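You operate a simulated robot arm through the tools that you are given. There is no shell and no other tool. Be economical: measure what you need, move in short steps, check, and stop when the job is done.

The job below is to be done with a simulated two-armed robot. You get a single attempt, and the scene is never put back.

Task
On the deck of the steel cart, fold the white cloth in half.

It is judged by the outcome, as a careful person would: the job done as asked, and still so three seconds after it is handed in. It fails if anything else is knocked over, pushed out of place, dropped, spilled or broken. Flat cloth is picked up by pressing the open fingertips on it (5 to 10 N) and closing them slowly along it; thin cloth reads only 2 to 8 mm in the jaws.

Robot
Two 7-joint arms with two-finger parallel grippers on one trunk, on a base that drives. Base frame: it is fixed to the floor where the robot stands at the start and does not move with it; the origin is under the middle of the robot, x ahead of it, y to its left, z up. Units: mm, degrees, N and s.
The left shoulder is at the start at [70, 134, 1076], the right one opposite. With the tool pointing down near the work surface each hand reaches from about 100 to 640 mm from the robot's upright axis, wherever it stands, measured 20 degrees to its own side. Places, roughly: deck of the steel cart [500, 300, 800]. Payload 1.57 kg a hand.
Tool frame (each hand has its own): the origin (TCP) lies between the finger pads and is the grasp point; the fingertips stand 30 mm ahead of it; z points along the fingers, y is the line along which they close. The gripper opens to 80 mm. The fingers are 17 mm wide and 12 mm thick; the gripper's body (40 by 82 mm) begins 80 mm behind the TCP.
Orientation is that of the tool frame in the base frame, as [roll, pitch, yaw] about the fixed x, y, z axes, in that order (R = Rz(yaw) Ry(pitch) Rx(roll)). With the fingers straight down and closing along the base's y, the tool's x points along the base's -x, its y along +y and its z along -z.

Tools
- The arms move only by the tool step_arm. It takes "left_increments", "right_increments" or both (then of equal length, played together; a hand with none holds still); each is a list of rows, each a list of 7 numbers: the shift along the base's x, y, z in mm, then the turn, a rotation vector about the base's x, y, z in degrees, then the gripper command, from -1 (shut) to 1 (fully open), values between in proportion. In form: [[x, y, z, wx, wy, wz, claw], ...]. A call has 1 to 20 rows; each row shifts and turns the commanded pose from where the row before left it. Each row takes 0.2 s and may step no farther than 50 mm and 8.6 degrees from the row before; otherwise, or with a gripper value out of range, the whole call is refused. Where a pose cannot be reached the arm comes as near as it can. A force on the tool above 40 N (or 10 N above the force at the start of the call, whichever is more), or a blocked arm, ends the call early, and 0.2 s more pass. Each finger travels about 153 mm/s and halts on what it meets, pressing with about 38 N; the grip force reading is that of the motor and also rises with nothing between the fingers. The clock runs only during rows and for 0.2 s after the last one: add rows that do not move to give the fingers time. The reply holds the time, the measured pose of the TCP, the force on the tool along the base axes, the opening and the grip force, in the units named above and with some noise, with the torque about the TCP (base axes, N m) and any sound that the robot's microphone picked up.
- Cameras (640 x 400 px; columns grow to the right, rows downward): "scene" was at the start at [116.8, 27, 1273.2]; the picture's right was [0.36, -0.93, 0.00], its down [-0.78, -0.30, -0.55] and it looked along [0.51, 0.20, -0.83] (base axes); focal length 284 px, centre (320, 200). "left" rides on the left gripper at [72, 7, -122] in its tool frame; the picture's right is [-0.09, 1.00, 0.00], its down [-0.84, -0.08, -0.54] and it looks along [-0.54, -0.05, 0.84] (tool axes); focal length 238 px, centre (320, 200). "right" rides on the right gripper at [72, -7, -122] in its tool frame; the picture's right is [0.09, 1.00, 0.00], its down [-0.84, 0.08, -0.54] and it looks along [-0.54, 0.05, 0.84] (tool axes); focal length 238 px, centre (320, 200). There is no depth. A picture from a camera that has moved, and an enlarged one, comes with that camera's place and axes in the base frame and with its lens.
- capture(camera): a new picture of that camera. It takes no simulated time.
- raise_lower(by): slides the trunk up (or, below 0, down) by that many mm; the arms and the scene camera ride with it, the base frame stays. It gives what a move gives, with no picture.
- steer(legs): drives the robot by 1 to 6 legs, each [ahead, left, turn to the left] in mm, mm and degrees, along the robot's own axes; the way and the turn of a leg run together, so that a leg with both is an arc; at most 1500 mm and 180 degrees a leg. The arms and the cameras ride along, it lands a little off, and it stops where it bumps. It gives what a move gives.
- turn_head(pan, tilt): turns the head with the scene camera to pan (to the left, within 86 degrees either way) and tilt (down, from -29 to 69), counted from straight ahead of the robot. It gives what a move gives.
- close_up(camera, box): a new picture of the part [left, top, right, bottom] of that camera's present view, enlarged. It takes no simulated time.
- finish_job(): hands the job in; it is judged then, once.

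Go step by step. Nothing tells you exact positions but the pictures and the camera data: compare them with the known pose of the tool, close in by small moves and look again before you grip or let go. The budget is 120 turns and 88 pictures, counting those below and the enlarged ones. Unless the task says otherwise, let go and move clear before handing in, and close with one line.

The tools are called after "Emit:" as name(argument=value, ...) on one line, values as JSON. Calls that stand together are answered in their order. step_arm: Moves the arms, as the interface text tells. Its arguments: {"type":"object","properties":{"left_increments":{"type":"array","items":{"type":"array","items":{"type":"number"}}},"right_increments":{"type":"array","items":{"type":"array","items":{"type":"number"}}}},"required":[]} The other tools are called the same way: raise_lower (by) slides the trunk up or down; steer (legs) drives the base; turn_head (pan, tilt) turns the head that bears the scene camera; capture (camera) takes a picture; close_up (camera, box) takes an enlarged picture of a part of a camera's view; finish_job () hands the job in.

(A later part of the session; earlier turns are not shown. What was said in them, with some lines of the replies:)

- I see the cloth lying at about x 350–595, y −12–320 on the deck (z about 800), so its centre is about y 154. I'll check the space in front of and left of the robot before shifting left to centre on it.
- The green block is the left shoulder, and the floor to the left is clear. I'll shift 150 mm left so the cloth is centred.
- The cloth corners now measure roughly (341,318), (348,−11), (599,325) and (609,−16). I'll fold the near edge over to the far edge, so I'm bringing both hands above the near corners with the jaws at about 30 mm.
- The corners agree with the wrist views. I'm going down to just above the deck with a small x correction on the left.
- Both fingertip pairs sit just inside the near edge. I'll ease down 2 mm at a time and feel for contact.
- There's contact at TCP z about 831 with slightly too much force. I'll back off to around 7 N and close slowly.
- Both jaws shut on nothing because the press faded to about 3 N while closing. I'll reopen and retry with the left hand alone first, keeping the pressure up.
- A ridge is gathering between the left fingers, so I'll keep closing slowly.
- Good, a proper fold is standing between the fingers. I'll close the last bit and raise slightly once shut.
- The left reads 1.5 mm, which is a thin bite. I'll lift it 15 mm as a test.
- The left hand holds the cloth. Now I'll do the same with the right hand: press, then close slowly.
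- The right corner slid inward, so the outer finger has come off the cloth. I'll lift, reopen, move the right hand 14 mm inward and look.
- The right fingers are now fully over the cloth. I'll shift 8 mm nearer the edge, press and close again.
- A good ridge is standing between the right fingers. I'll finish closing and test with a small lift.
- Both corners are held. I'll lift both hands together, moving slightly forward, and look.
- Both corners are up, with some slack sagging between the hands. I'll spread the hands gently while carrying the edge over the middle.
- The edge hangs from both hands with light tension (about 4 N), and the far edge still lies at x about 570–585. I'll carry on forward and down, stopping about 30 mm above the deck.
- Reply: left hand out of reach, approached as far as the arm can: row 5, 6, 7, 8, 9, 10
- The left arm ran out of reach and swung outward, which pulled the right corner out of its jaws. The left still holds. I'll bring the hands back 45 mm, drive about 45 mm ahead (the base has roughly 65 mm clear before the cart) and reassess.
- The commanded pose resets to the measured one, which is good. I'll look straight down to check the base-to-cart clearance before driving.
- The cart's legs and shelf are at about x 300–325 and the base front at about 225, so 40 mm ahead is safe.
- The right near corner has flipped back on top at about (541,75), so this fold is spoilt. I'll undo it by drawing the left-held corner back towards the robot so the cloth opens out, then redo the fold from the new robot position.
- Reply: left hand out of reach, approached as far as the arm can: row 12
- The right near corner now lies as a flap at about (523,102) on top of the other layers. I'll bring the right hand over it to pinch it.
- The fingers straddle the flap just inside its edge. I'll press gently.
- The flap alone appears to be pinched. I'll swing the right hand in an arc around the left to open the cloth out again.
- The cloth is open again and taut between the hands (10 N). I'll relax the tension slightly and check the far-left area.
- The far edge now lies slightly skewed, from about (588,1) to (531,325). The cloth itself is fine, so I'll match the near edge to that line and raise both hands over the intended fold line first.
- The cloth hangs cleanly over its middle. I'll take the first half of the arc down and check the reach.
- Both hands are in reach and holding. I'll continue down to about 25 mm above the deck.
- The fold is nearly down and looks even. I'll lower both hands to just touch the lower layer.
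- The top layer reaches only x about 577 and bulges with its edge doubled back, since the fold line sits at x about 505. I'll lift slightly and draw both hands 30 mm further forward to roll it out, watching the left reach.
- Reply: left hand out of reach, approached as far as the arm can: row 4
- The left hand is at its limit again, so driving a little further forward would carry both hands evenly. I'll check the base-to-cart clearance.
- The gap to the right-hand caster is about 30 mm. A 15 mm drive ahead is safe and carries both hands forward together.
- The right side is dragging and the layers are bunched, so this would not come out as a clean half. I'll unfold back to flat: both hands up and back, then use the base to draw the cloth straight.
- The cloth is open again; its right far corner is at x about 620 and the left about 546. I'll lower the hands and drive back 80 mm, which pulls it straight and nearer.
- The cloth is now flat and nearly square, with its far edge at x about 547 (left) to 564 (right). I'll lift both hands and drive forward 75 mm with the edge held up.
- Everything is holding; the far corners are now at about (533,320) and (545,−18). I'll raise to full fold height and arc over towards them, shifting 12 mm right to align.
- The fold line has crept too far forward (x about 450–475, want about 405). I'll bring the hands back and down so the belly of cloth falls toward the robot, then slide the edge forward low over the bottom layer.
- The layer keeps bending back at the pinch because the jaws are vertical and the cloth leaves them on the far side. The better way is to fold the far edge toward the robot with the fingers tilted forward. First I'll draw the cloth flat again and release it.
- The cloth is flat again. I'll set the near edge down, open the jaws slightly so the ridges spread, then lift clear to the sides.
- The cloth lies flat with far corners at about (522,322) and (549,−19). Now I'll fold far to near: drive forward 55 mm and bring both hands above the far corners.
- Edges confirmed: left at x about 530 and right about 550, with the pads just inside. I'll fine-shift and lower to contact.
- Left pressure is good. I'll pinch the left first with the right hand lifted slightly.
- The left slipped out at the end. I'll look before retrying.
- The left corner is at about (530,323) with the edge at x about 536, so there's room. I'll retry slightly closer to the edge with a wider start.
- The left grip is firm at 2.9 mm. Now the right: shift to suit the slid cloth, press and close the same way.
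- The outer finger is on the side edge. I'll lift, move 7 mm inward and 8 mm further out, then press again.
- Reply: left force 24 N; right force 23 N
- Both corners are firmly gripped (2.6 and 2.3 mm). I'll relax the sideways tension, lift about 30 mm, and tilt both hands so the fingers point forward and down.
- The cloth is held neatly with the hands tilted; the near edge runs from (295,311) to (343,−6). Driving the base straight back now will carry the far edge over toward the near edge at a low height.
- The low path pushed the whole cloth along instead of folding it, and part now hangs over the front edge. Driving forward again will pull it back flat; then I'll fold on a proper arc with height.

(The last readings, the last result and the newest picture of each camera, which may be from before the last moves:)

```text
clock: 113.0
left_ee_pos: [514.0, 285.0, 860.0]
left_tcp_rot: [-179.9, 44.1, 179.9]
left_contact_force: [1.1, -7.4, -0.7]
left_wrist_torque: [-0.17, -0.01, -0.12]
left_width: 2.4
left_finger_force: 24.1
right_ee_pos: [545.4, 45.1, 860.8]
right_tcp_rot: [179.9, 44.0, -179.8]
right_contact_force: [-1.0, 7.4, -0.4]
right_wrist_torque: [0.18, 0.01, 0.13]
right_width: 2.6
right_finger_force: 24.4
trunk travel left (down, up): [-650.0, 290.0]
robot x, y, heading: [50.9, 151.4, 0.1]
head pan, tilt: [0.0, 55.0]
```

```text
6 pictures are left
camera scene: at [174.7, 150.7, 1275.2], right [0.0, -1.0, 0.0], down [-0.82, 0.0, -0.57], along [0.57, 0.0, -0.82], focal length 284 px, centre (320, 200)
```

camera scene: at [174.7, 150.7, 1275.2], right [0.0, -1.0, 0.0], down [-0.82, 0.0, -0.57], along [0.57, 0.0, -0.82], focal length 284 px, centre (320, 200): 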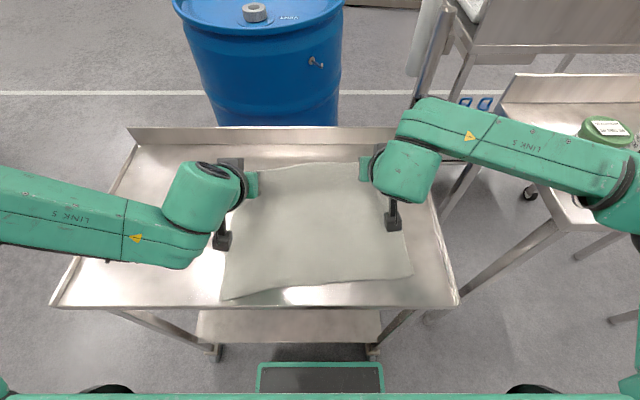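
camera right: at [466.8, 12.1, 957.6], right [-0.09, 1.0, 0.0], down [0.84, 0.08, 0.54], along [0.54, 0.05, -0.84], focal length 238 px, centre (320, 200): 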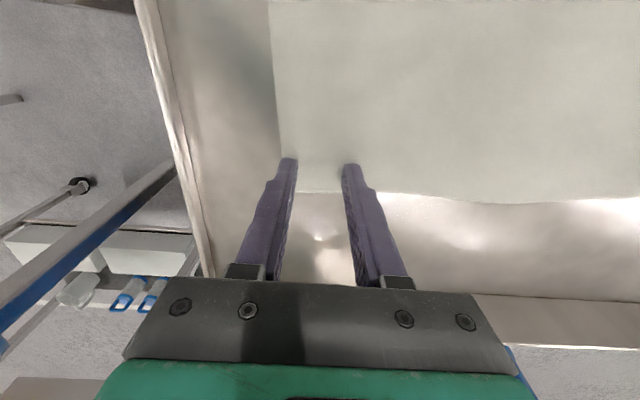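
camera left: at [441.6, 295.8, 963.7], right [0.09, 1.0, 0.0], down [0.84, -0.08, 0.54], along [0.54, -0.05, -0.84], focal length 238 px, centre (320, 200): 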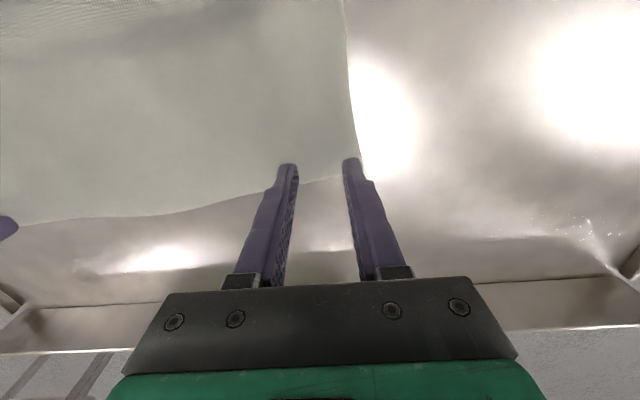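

The cloth is flat and fully on the deck, and both hands still hold it. Now I'll fold on an arc of about 110 mm radius, raising with the arms and moving back with the base in steps, up to just past the top.

Emit:
step_arm(left_increments=[[0, 0, 10, 0, 0, 0, -1], [0, 0, 10, 0, 0, 0, -1], [0, 0, 10, 0, 0, 0, -1]], right_increments=[[0, 0, 10, 0, 0, 0, -1], [0, 0, 10, 0, 0, 0, -1], [0, 0, 10, 0, 0, 0, -1]])

Emit:
steer(legs=[[-35, 0, 0]])

Emit:
step_arm(left_increments=[[0, 0, 11, 0, 0, 0, -1], [0, 0, 11, 0, 0, 0, -1], [0, 0, 11, 0, 0, 0, -1]], right_increments=[[0, 0, 11, 0, 0, 0, -1], [0, 0, 11, 0, 0, 0, -1], [0, 0, 11, 0, 0, 0, -1]])

Emit:
steer(legs=[[-45, -3, 0]])

Emit:
step_arm(left_increments=[[0, 0, 4, 0, 0, 0, -1], [0, 0, 4, 0, 0, 0, -1]], right_increments=[[0, 0, 4, 0, 0, 0, -1], [0, 0, 4, 0, 0, 0, -1]])

Emit:
steer(legs=[[-50, -4, 0]])

Emit:
capture(camera="scene")

```text
clock: 113.8
left_ee_pos: [512.7, 285.3, 891.0]
left_tcp_rot: [-179.8, 44.0, 179.8]
left_contact_force: [1.4, -5.6, 0.0]
left_wrist_torque: [-0.24, -0.01, -0.11]
left_width: 2.7
left_finger_force: 24.0
right_ee_pos: [544.1, 44.9, 890.4]
right_tcp_rot: [179.9, 44.0, -179.9]
right_contact_force: [-0.8, 6.2, -0.6]
right_wrist_torque: [0.17, 0.04, 0.09]
right_width: 2.6
right_finger_force: 24.2
trunk travel left (down, up): [-650.0, 290.0]
robot x, y, heading: [55.4, 149.7, 0.1]
head pan, tilt: [0.0, 55.0]
```

```text
clock: 114.6
left_ee_pos: [480.4, 285.1, 890.4]
left_tcp_rot: [-179.8, 43.9, 179.8]
left_contact_force: [1.1, -8.7, -1.1]
left_wrist_torque: [-0.23, -0.01, -0.12]
left_width: 2.7
left_finger_force: 24.8
right_ee_pos: [511.7, 44.8, 888.0]
right_tcp_rot: [179.9, 43.9, 179.9]
right_contact_force: [-1.0, 8.5, -0.5]
right_wrist_torque: [0.22, 0.03, 0.11]
right_width: 2.6
right_finger_force: 23.9
trunk travel left (down, up): [-650.0, 290.0]
robot x, y, heading: [17.4, 150.8, -0.4]
head pan, tilt: [0.0, 55.0]
```

```text
clock: 115.4
left_ee_pos: [481.3, 285.2, 911.7]
left_tcp_rot: [-179.8, 44.1, 179.9]
left_contact_force: [0.4, -6.6, 0.3]
left_wrist_torque: [-0.2, -0.06, -0.09]
left_width: 2.3
left_finger_force: 24.0
left hand out of reach, approached as far as the arm can: row 2, 3
right_ee_pos: [511.2, 45.8, 923.5]
right_tcp_rot: [179.9, 43.9, -179.9]
right_contact_force: [-1.6, 6.3, -1.5]
right_wrist_torque: [0.18, 0.01, 0.19]
right_width: 2.4
right_finger_force: 23.7
trunk travel left (down, up): [-650.0, 290.0]
robot x, y, heading: [15.4, 150.7, -0.2]
head pan, tilt: [0.0, 55.0]
```

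```text
clock: 116.3
left_ee_pos: [437.7, 282.7, 910.6]
left_tcp_rot: [-179.9, 43.9, 179.9]
left_contact_force: [1.6, -7.6, 0.5]
left_wrist_torque: [-0.19, -0.04, -0.14]
left_width: 2.6
left_finger_force: 24.5
right_ee_pos: [467.7, 43.2, 922.6]
right_tcp_rot: [179.9, 43.9, -179.9]
right_contact_force: [-0.7, 8.8, 0.8]
right_wrist_torque: [0.2, 0.04, 0.17]
right_width: 2.6
right_finger_force: 23.7
trunk travel left (down, up): [-650.0, 290.0]
robot x, y, heading: [-24.7, 148.5, -0.1]
head pan, tilt: [0.0, 55.0]
```

```text
clock: 116.9
left_ee_pos: [436.1, 282.0, 914.4]
left_tcp_rot: [-179.8, 44.0, 179.8]
left_contact_force: [0.7, -5.8, 1.5]
left_wrist_torque: [-0.18, -0.02, -0.15]
left_width: 2.6
left_finger_force: 24.3
left hand out of reach, approached as far as the arm can: row 2
right_ee_pos: [465.6, 42.1, 932.9]
right_tcp_rot: [179.8, 44.0, -179.9]
right_contact_force: [-0.1, 5.9, -0.9]
right_wrist_torque: [0.13, 0.02, 0.1]
right_width: 2.8
right_finger_force: 24.4
trunk travel left (down, up): [-650.0, 290.0]
robot x, y, heading: [-26.7, 143.1, -0.2]
head pan, tilt: [0.0, 55.0]
```

```text
clock: 117.9
left_ee_pos: [389.0, 278.7, 913.5]
left_tcp_rot: [-179.9, 44.0, 179.9]
left_contact_force: [0.8, -7.8, 1.1]
left_wrist_torque: [-0.19, -0.05, -0.14]
left_width: 2.6
left_finger_force: 23.4
right_ee_pos: [416.3, 39.1, 929.0]
right_tcp_rot: [179.7, 43.9, -179.9]
right_contact_force: [-0.6, 7.7, -0.8]
right_wrist_torque: [0.2, 0.0, 0.15]
right_width: 2.4
right_finger_force: 24.1
trunk travel left (down, up): [-650.0, 290.0]
robot x, y, heading: [-77.7, 142.6, 0.1]
head pan, tilt: [0.0, 55.0]
```

```text
5 pictures are left
camera scene: at [46.7, 144.0, 1274.9], right [0.0, -1.0, 0.0], down [-0.82, 0.0, -0.57], along [0.57, 0.0, -0.82], focal length 284 px, centre (320, 200)
```

scene: 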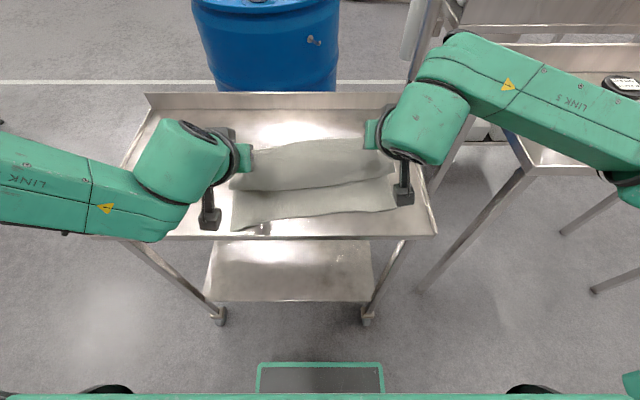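

The fold is working: the lower half lies still with its near edge at (307,311)–(357,−6), and the upper half hangs over it. I'll continue down the arc in the same way.

Emit:
step_arm(left_increments=[[0, 0, 0, 0, 0, 0, -1], [0, 0, 0, 0, 0, 0, -1]], right_increments=[[0, 0, -6, 0, 0, 0, -1], [0, 0, -6, 0, 0, 0, -1]])

Emit:
steer(legs=[[-38, -4, 0]])

Emit:
step_arm(left_increments=[[0, 0, -9, 0, 0, 0, -1], [0, 0, -8, 0, 0, 0, -1], [0, 0, -8, 0, 0, 0, -1]], right_increments=[[0, 0, -9, 0, 0, 0, -1], [0, 0, -8, 0, 0, 0, -1], [0, 0, -8, 0, 0, 0, -1]])

Emit:
steer(legs=[[-28, -2, 0]])

Emit:
step_arm(left_increments=[[0, 0, -10, 0, 0, 0, -1], [0, 0, -9, 0, 0, 0, -1], [0, 0, -9, 0, 0, 0, -1]], right_increments=[[0, 0, -10, 0, 0, 0, -1], [0, 0, -9, 0, 0, 0, -1], [0, 0, -9, 0, 0, 0, -1]])

Emit:
steer(legs=[[-16, 0, 0]])

Emit:
close_up(camera="scene", box=[180, 90, 460, 265])

```text
clock: 118.5
left_ee_pos: [387.7, 277.5, 915.9]
left_tcp_rot: [-179.9, 44.0, 179.8]
left_contact_force: [1.0, -5.0, -0.6]
left_wrist_torque: [-0.09, -0.04, -0.07]
left_width: 2.6
left_finger_force: 23.6
right_ee_pos: [414.3, 39.5, 919.4]
right_tcp_rot: [179.7, 44.0, -179.9]
right_contact_force: [-0.4, 5.0, -0.6]
right_wrist_torque: [0.1, 0.01, 0.12]
right_width: 2.7
right_finger_force: 23.8
trunk travel left (down, up): [-650.0, 290.0]
robot x, y, heading: [-74.5, 144.2, 0.0]
head pan, tilt: [0.0, 55.0]
```

```text
clock: 119.3
left_ee_pos: [351.9, 274.6, 912.4]
left_tcp_rot: [-179.8, 43.9, 179.9]
left_contact_force: [2.0, -6.1, -1.0]
left_wrist_torque: [-0.16, 0.0, -0.1]
left_width: 2.7
left_finger_force: 23.5
right_ee_pos: [380.9, 34.5, 917.3]
right_tcp_rot: [179.9, 43.8, -180.0]
right_contact_force: [-0.6, 7.0, -0.5]
right_wrist_torque: [0.16, 0.06, 0.12]
right_width: 2.6
right_finger_force: 24.2
trunk travel left (down, up): [-650.0, 290.0]
robot x, y, heading: [-115.4, 138.2, -0.0]
head pan, tilt: [0.0, 55.0]
```

```text
clock: 120.1
left_ee_pos: [349.7, 274.4, 890.1]
left_tcp_rot: [-179.8, 44.0, 179.8]
left_contact_force: [0.3, -5.7, -0.6]
left_wrist_torque: [-0.18, 0.0, -0.1]
left_width: 2.8
left_finger_force: 23.3
right_ee_pos: [379.1, 35.6, 892.6]
right_tcp_rot: [179.8, 43.9, -179.7]
right_contact_force: [0.0, 6.5, -0.7]
right_wrist_torque: [0.16, 0.03, 0.11]
right_width: 2.7
right_finger_force: 23.7
trunk travel left (down, up): [-650.0, 290.0]
robot x, y, heading: [-112.3, 138.4, 0.0]
head pan, tilt: [0.0, 55.0]
```

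```text
clock: 121.0
left_ee_pos: [324.4, 272.9, 888.7]
left_tcp_rot: [-179.8, 43.9, -180.0]
left_contact_force: [1.1, -6.0, -0.4]
left_wrist_torque: [-0.15, -0.06, -0.08]
left_width: 2.4
left_finger_force: 24.1
right_ee_pos: [353.2, 34.3, 891.8]
right_tcp_rot: [179.7, 43.8, -179.9]
right_contact_force: [-1.6, 5.6, 0.0]
right_wrist_torque: [0.16, 0.02, 0.14]
right_width: 2.5
right_finger_force: 23.4
trunk travel left (down, up): [-650.0, 290.0]
robot x, y, heading: [-141.5, 136.9, 0.1]
head pan, tilt: [0.0, 55.0]
```

```text
clock: 121.8
left_ee_pos: [322.7, 272.8, 861.4]
left_tcp_rot: [-179.7, 44.0, -180.0]
left_contact_force: [0.9, -6.0, 0.2]
left_wrist_torque: [-0.17, -0.02, -0.1]
left_width: 2.7
left_finger_force: 24.2
right_ee_pos: [351.6, 33.9, 867.1]
right_tcp_rot: [179.8, 44.0, -179.9]
right_contact_force: [-0.4, 6.6, -0.6]
right_wrist_torque: [0.14, 0.04, 0.12]
right_width: 2.6
right_finger_force: 23.8
trunk travel left (down, up): [-650.0, 290.0]
robot x, y, heading: [-143.1, 138.8, 0.2]
head pan, tilt: [0.0, 55.0]
```

```text
clock: 122.5
left_ee_pos: [307.9, 272.9, 860.6]
left_tcp_rot: [-179.6, 43.9, 179.9]
left_contact_force: [1.0, -6.9, -0.6]
left_wrist_torque: [-0.19, -0.03, -0.13]
left_width: 2.5
left_finger_force: 23.9
right_ee_pos: [336.6, 32.7, 865.3]
right_tcp_rot: [179.8, 43.8, -179.8]
right_contact_force: [-0.1, 5.9, -0.5]
right_wrist_torque: [0.16, 0.06, 0.12]
right_width: 2.5
right_finger_force: 24.3
trunk travel left (down, up): [-650.0, 290.0]
robot x, y, heading: [-159.6, 141.1, -0.2]
head pan, tilt: [0.0, 55.0]
```

```text
2.29 times, centred on (320, 178) of scene
camera zoom: at [-33.8, 138.1, 1274.8], right [0.0, -1.0, 0.0], down [-0.82, 0.0, -0.57], along [0.57, 0.0, -0.82], focal length 648 px, centre (320, 251)
```

zoom: 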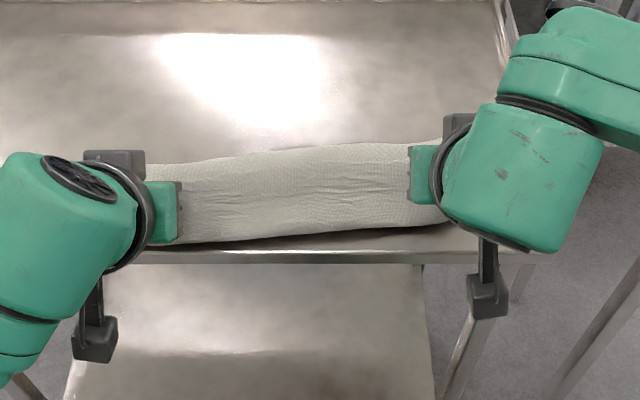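

The strip looks well folded. I'll lower both edges the last 30 mm while easing back about 9 mm.

Emit:
step_arm(left_increments=[[-2, 0, -6, 0, 0, 0, -1], [-2, 0, -6, 0, 0, 0, -1], [-2, 0, -6, 0, 0, 0, -1], [-2, 0, -6, 0, 0, 0, -1], [-1, 0, -5, 0, 0, 0, -1], [0, 0, -2, 0, 0, 0, -1], [0, 0, 0, 0, 0, 0, -1]], right_increments=[[-2, 0, -7, 0, 0, 0, -1], [-2, 0, -7, 0, 0, 0, -1], [-2, 0, -7, 0, 0, 0, -1], [-1, 0, -6, 0, 0, 0, -1], [0, 0, -5, 0, 0, 0, -1], [0, 0, -3, 0, 0, 0, -1], [0, 0, 0, 0, 0, 0, -1]])

```text
clock: 124.1
left_ee_pos: [294.6, 273.1, 832.2]
left_tcp_rot: [-179.7, 44.3, 179.8]
left_contact_force: [3.3, -4.9, 12.9]
left_wrist_torque: [-0.12, -0.15, -0.15]
left_width: 2.6
left_finger_force: 23.8
right_ee_pos: [326.1, 33.1, 832.9]
right_tcp_rot: [179.6, 44.3, -179.9]
right_contact_force: [0.9, 5.3, 9.7]
right_wrist_torque: [0.24, -0.12, 0.11]
right_width: 2.8
right_finger_force: 23.7
trunk travel left (down, up): [-650.0, 290.0]
robot x, y, heading: [-159.8, 138.9, 0.3]
head pan, tilt: [0.0, 55.0]
```

Both edges are pressed on the lower layer near its near edge. I'll ease off, open slowly, and back out along the finger direction.

Emit:
step_arm(left_increments=[[0, 0, 1, 0, 0, 0, -1], [0, 0, 0, 0, 0, 0, -0.8], [0, 0, 0, 0, 0, 0, -0.6], [0, 0, 0, 0, 0, 0, -0.4], [0, 0, 0, 0, 0, 0, -0.2], [0, 0, 0, 0, 0, 0, -0.2], [-3, 0, 5, 0, 0, 0, -0.2], [-8, 0, 10, 0, 0, 0, -0.2], [-15, 0, 16, 0, 0, 0, -0.2], [-20, 0, 22, 0, 0, 0, -0.2], [0, 0, 30, 0, 0, 0, -0.2], [0, 0, 0, 0, 0, 0, -0.2]], right_increments=[[0, 0, 1, 0, 0, 0, -1], [0, 0, 0, 0, 0, 0, -0.8], [0, 0, 0, 0, 0, 0, -0.6], [0, 0, 0, 0, 0, 0, -0.4], [0, 0, 0, 0, 0, 0, -0.2], [0, 0, 0, 0, 0, 0, -0.2], [-3, 0, 5, 0, 0, 0, -0.2], [-8, 0, 10, 0, 0, 0, -0.2], [-15, 0, 16, 0, 0, 0, -0.2], [-20, 0, 22, 0, 0, 0, -0.2], [0, 0, 30, 0, 0, 0, -0.2], [0, 0, 0, 0, 0, 0, -0.2]])

Emit:
steer(legs=[[-120, 0, 0]])

Emit:
turn_head(pan=0, tilt=46)

Emit:
capture(camera="scene")

```text
clock: 126.7
left_ee_pos: [295.9, 275.6, 881.0]
left_tcp_rot: [-179.6, 43.9, -180.0]
left_contact_force: [-0.1, -0.6, -0.5]
left_wrist_torque: [0.01, -0.02, 0.04]
left_width: 32.2
left_finger_force: 0.0
left hand out of reach, approached as far as the arm can: row 9, 10, 11
right_ee_pos: [282.0, 33.7, 915.0]
right_tcp_rot: [179.8, 44.1, -179.8]
right_contact_force: [1.5, -0.4, -0.4]
right_wrist_torque: [0.01, 0.0, 0.01]
right_width: 32.2
right_finger_force: 0.0
trunk travel left (down, up): [-650.0, 290.0]
robot x, y, heading: [-162.2, 135.5, -0.2]
head pan, tilt: [0.0, 55.0]
```

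```text
clock: 128.0
left_ee_pos: [175.4, 274.1, 879.9]
left_tcp_rot: [-179.7, 43.9, 179.9]
left_contact_force: [-0.5, -0.3, 0.8]
left_wrist_torque: [0.02, -0.01, 0.01]
left_width: 31.8
left_finger_force: 0.0
right_ee_pos: [162.9, 32.1, 914.7]
right_tcp_rot: [179.8, 44.0, -179.7]
right_contact_force: [0.0, -1.6, -0.5]
right_wrist_torque: [-0.03, 0.0, -0.05]
right_width: 32.0
right_finger_force: 0.0
trunk travel left (down, up): [-650.0, 290.0]
robot x, y, heading: [-278.3, 136.4, -0.3]
head pan, tilt: [0.0, 55.0]
```

```text
clock: 128.7
left_ee_pos: [174.8, 274.4, 881.5]
left_tcp_rot: [-179.8, 44.0, 179.9]
left_contact_force: [-0.2, -0.5, 0.0]
left_wrist_torque: [-0.03, -0.01, -0.03]
left_width: 31.9
left_finger_force: 0.0
right_ee_pos: [163.1, 32.2, 913.9]
right_tcp_rot: [179.8, 44.0, -179.7]
right_contact_force: [0.5, -0.6, -0.5]
right_wrist_torque: [0.01, 0.04, 0.02]
right_width: 32.3
right_finger_force: 0.2
trunk travel left (down, up): [-650.0, 290.0]
robot x, y, heading: [-278.5, 136.3, 0.1]
head pan, tilt: [0.0, 46.0]
```

```text
3 pictures are left
camera scene: at [-147.5, 138.1, 1287.2], right [0.0, -1.0, 0.0], down [-0.72, 0.0, -0.69], along [0.69, 0.0, -0.72], focal length 284 px, centre (320, 200)
```

scene: 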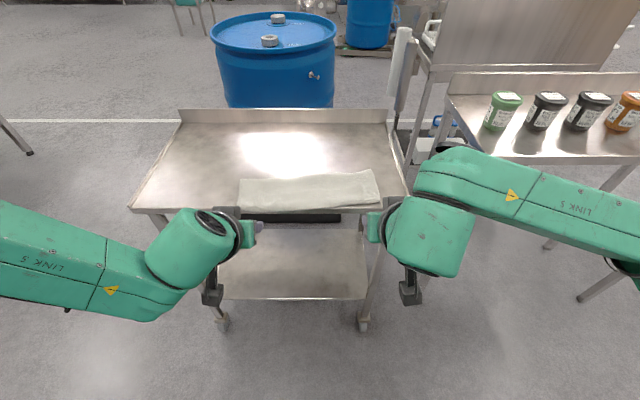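

Released, and the cloth lies as a neat strip on the deck. I'll take one enlarged look to check it.

Emit:
close_up(camera="scene", box=[225, 155, 395, 230])

```text
3.76 times, centred on (310, 192) of scene
camera zoom: at [-147.5, 138.1, 1287.2], right [0.0, -1.0, 0.0], down [-0.72, 0.0, -0.69], along [0.69, 0.0, -0.72], focal length 1067 px, centre (358, 228)
```

zoom: 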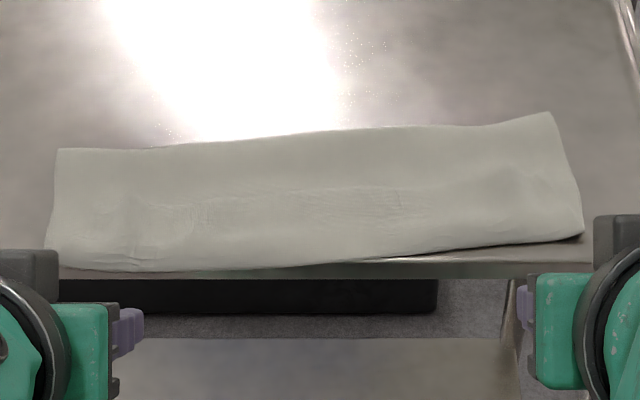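

It looks neat. I'll check the front edge once with the left wrist camera.

Emit:
capture(camera="left")

```text
1 pictures are left
camera left: at [38.4, 281.9, 918.9], right [0.07, 1.0, 0.06], down [0.23, -0.07, 0.97], along [0.97, -0.06, -0.23], focal length 238 px, centre (320, 200)
```

left: 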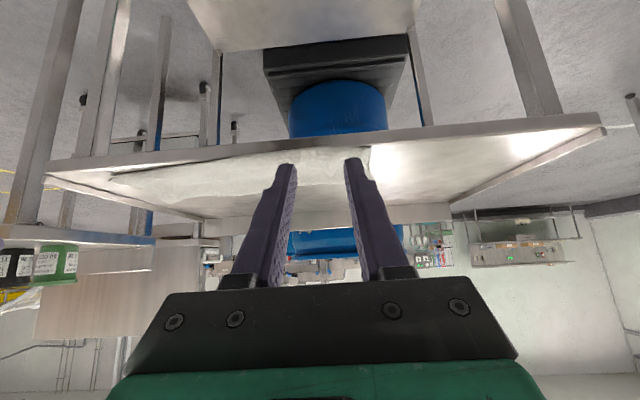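

The front edge is clean, with no cloth hanging over, and the folded strip lies flat on the deck with both hands clear. I'm handing it in.

Emit:
finish_job()

```text
The job is handed in.
```

The white cloth is folded in half on the deck of the steel cart, far edge brought over to the near edge. It lies flat with nothing hanging over the front, and both hands are clear. I couldn't see whether the two layers' edges line up exactly underneath.
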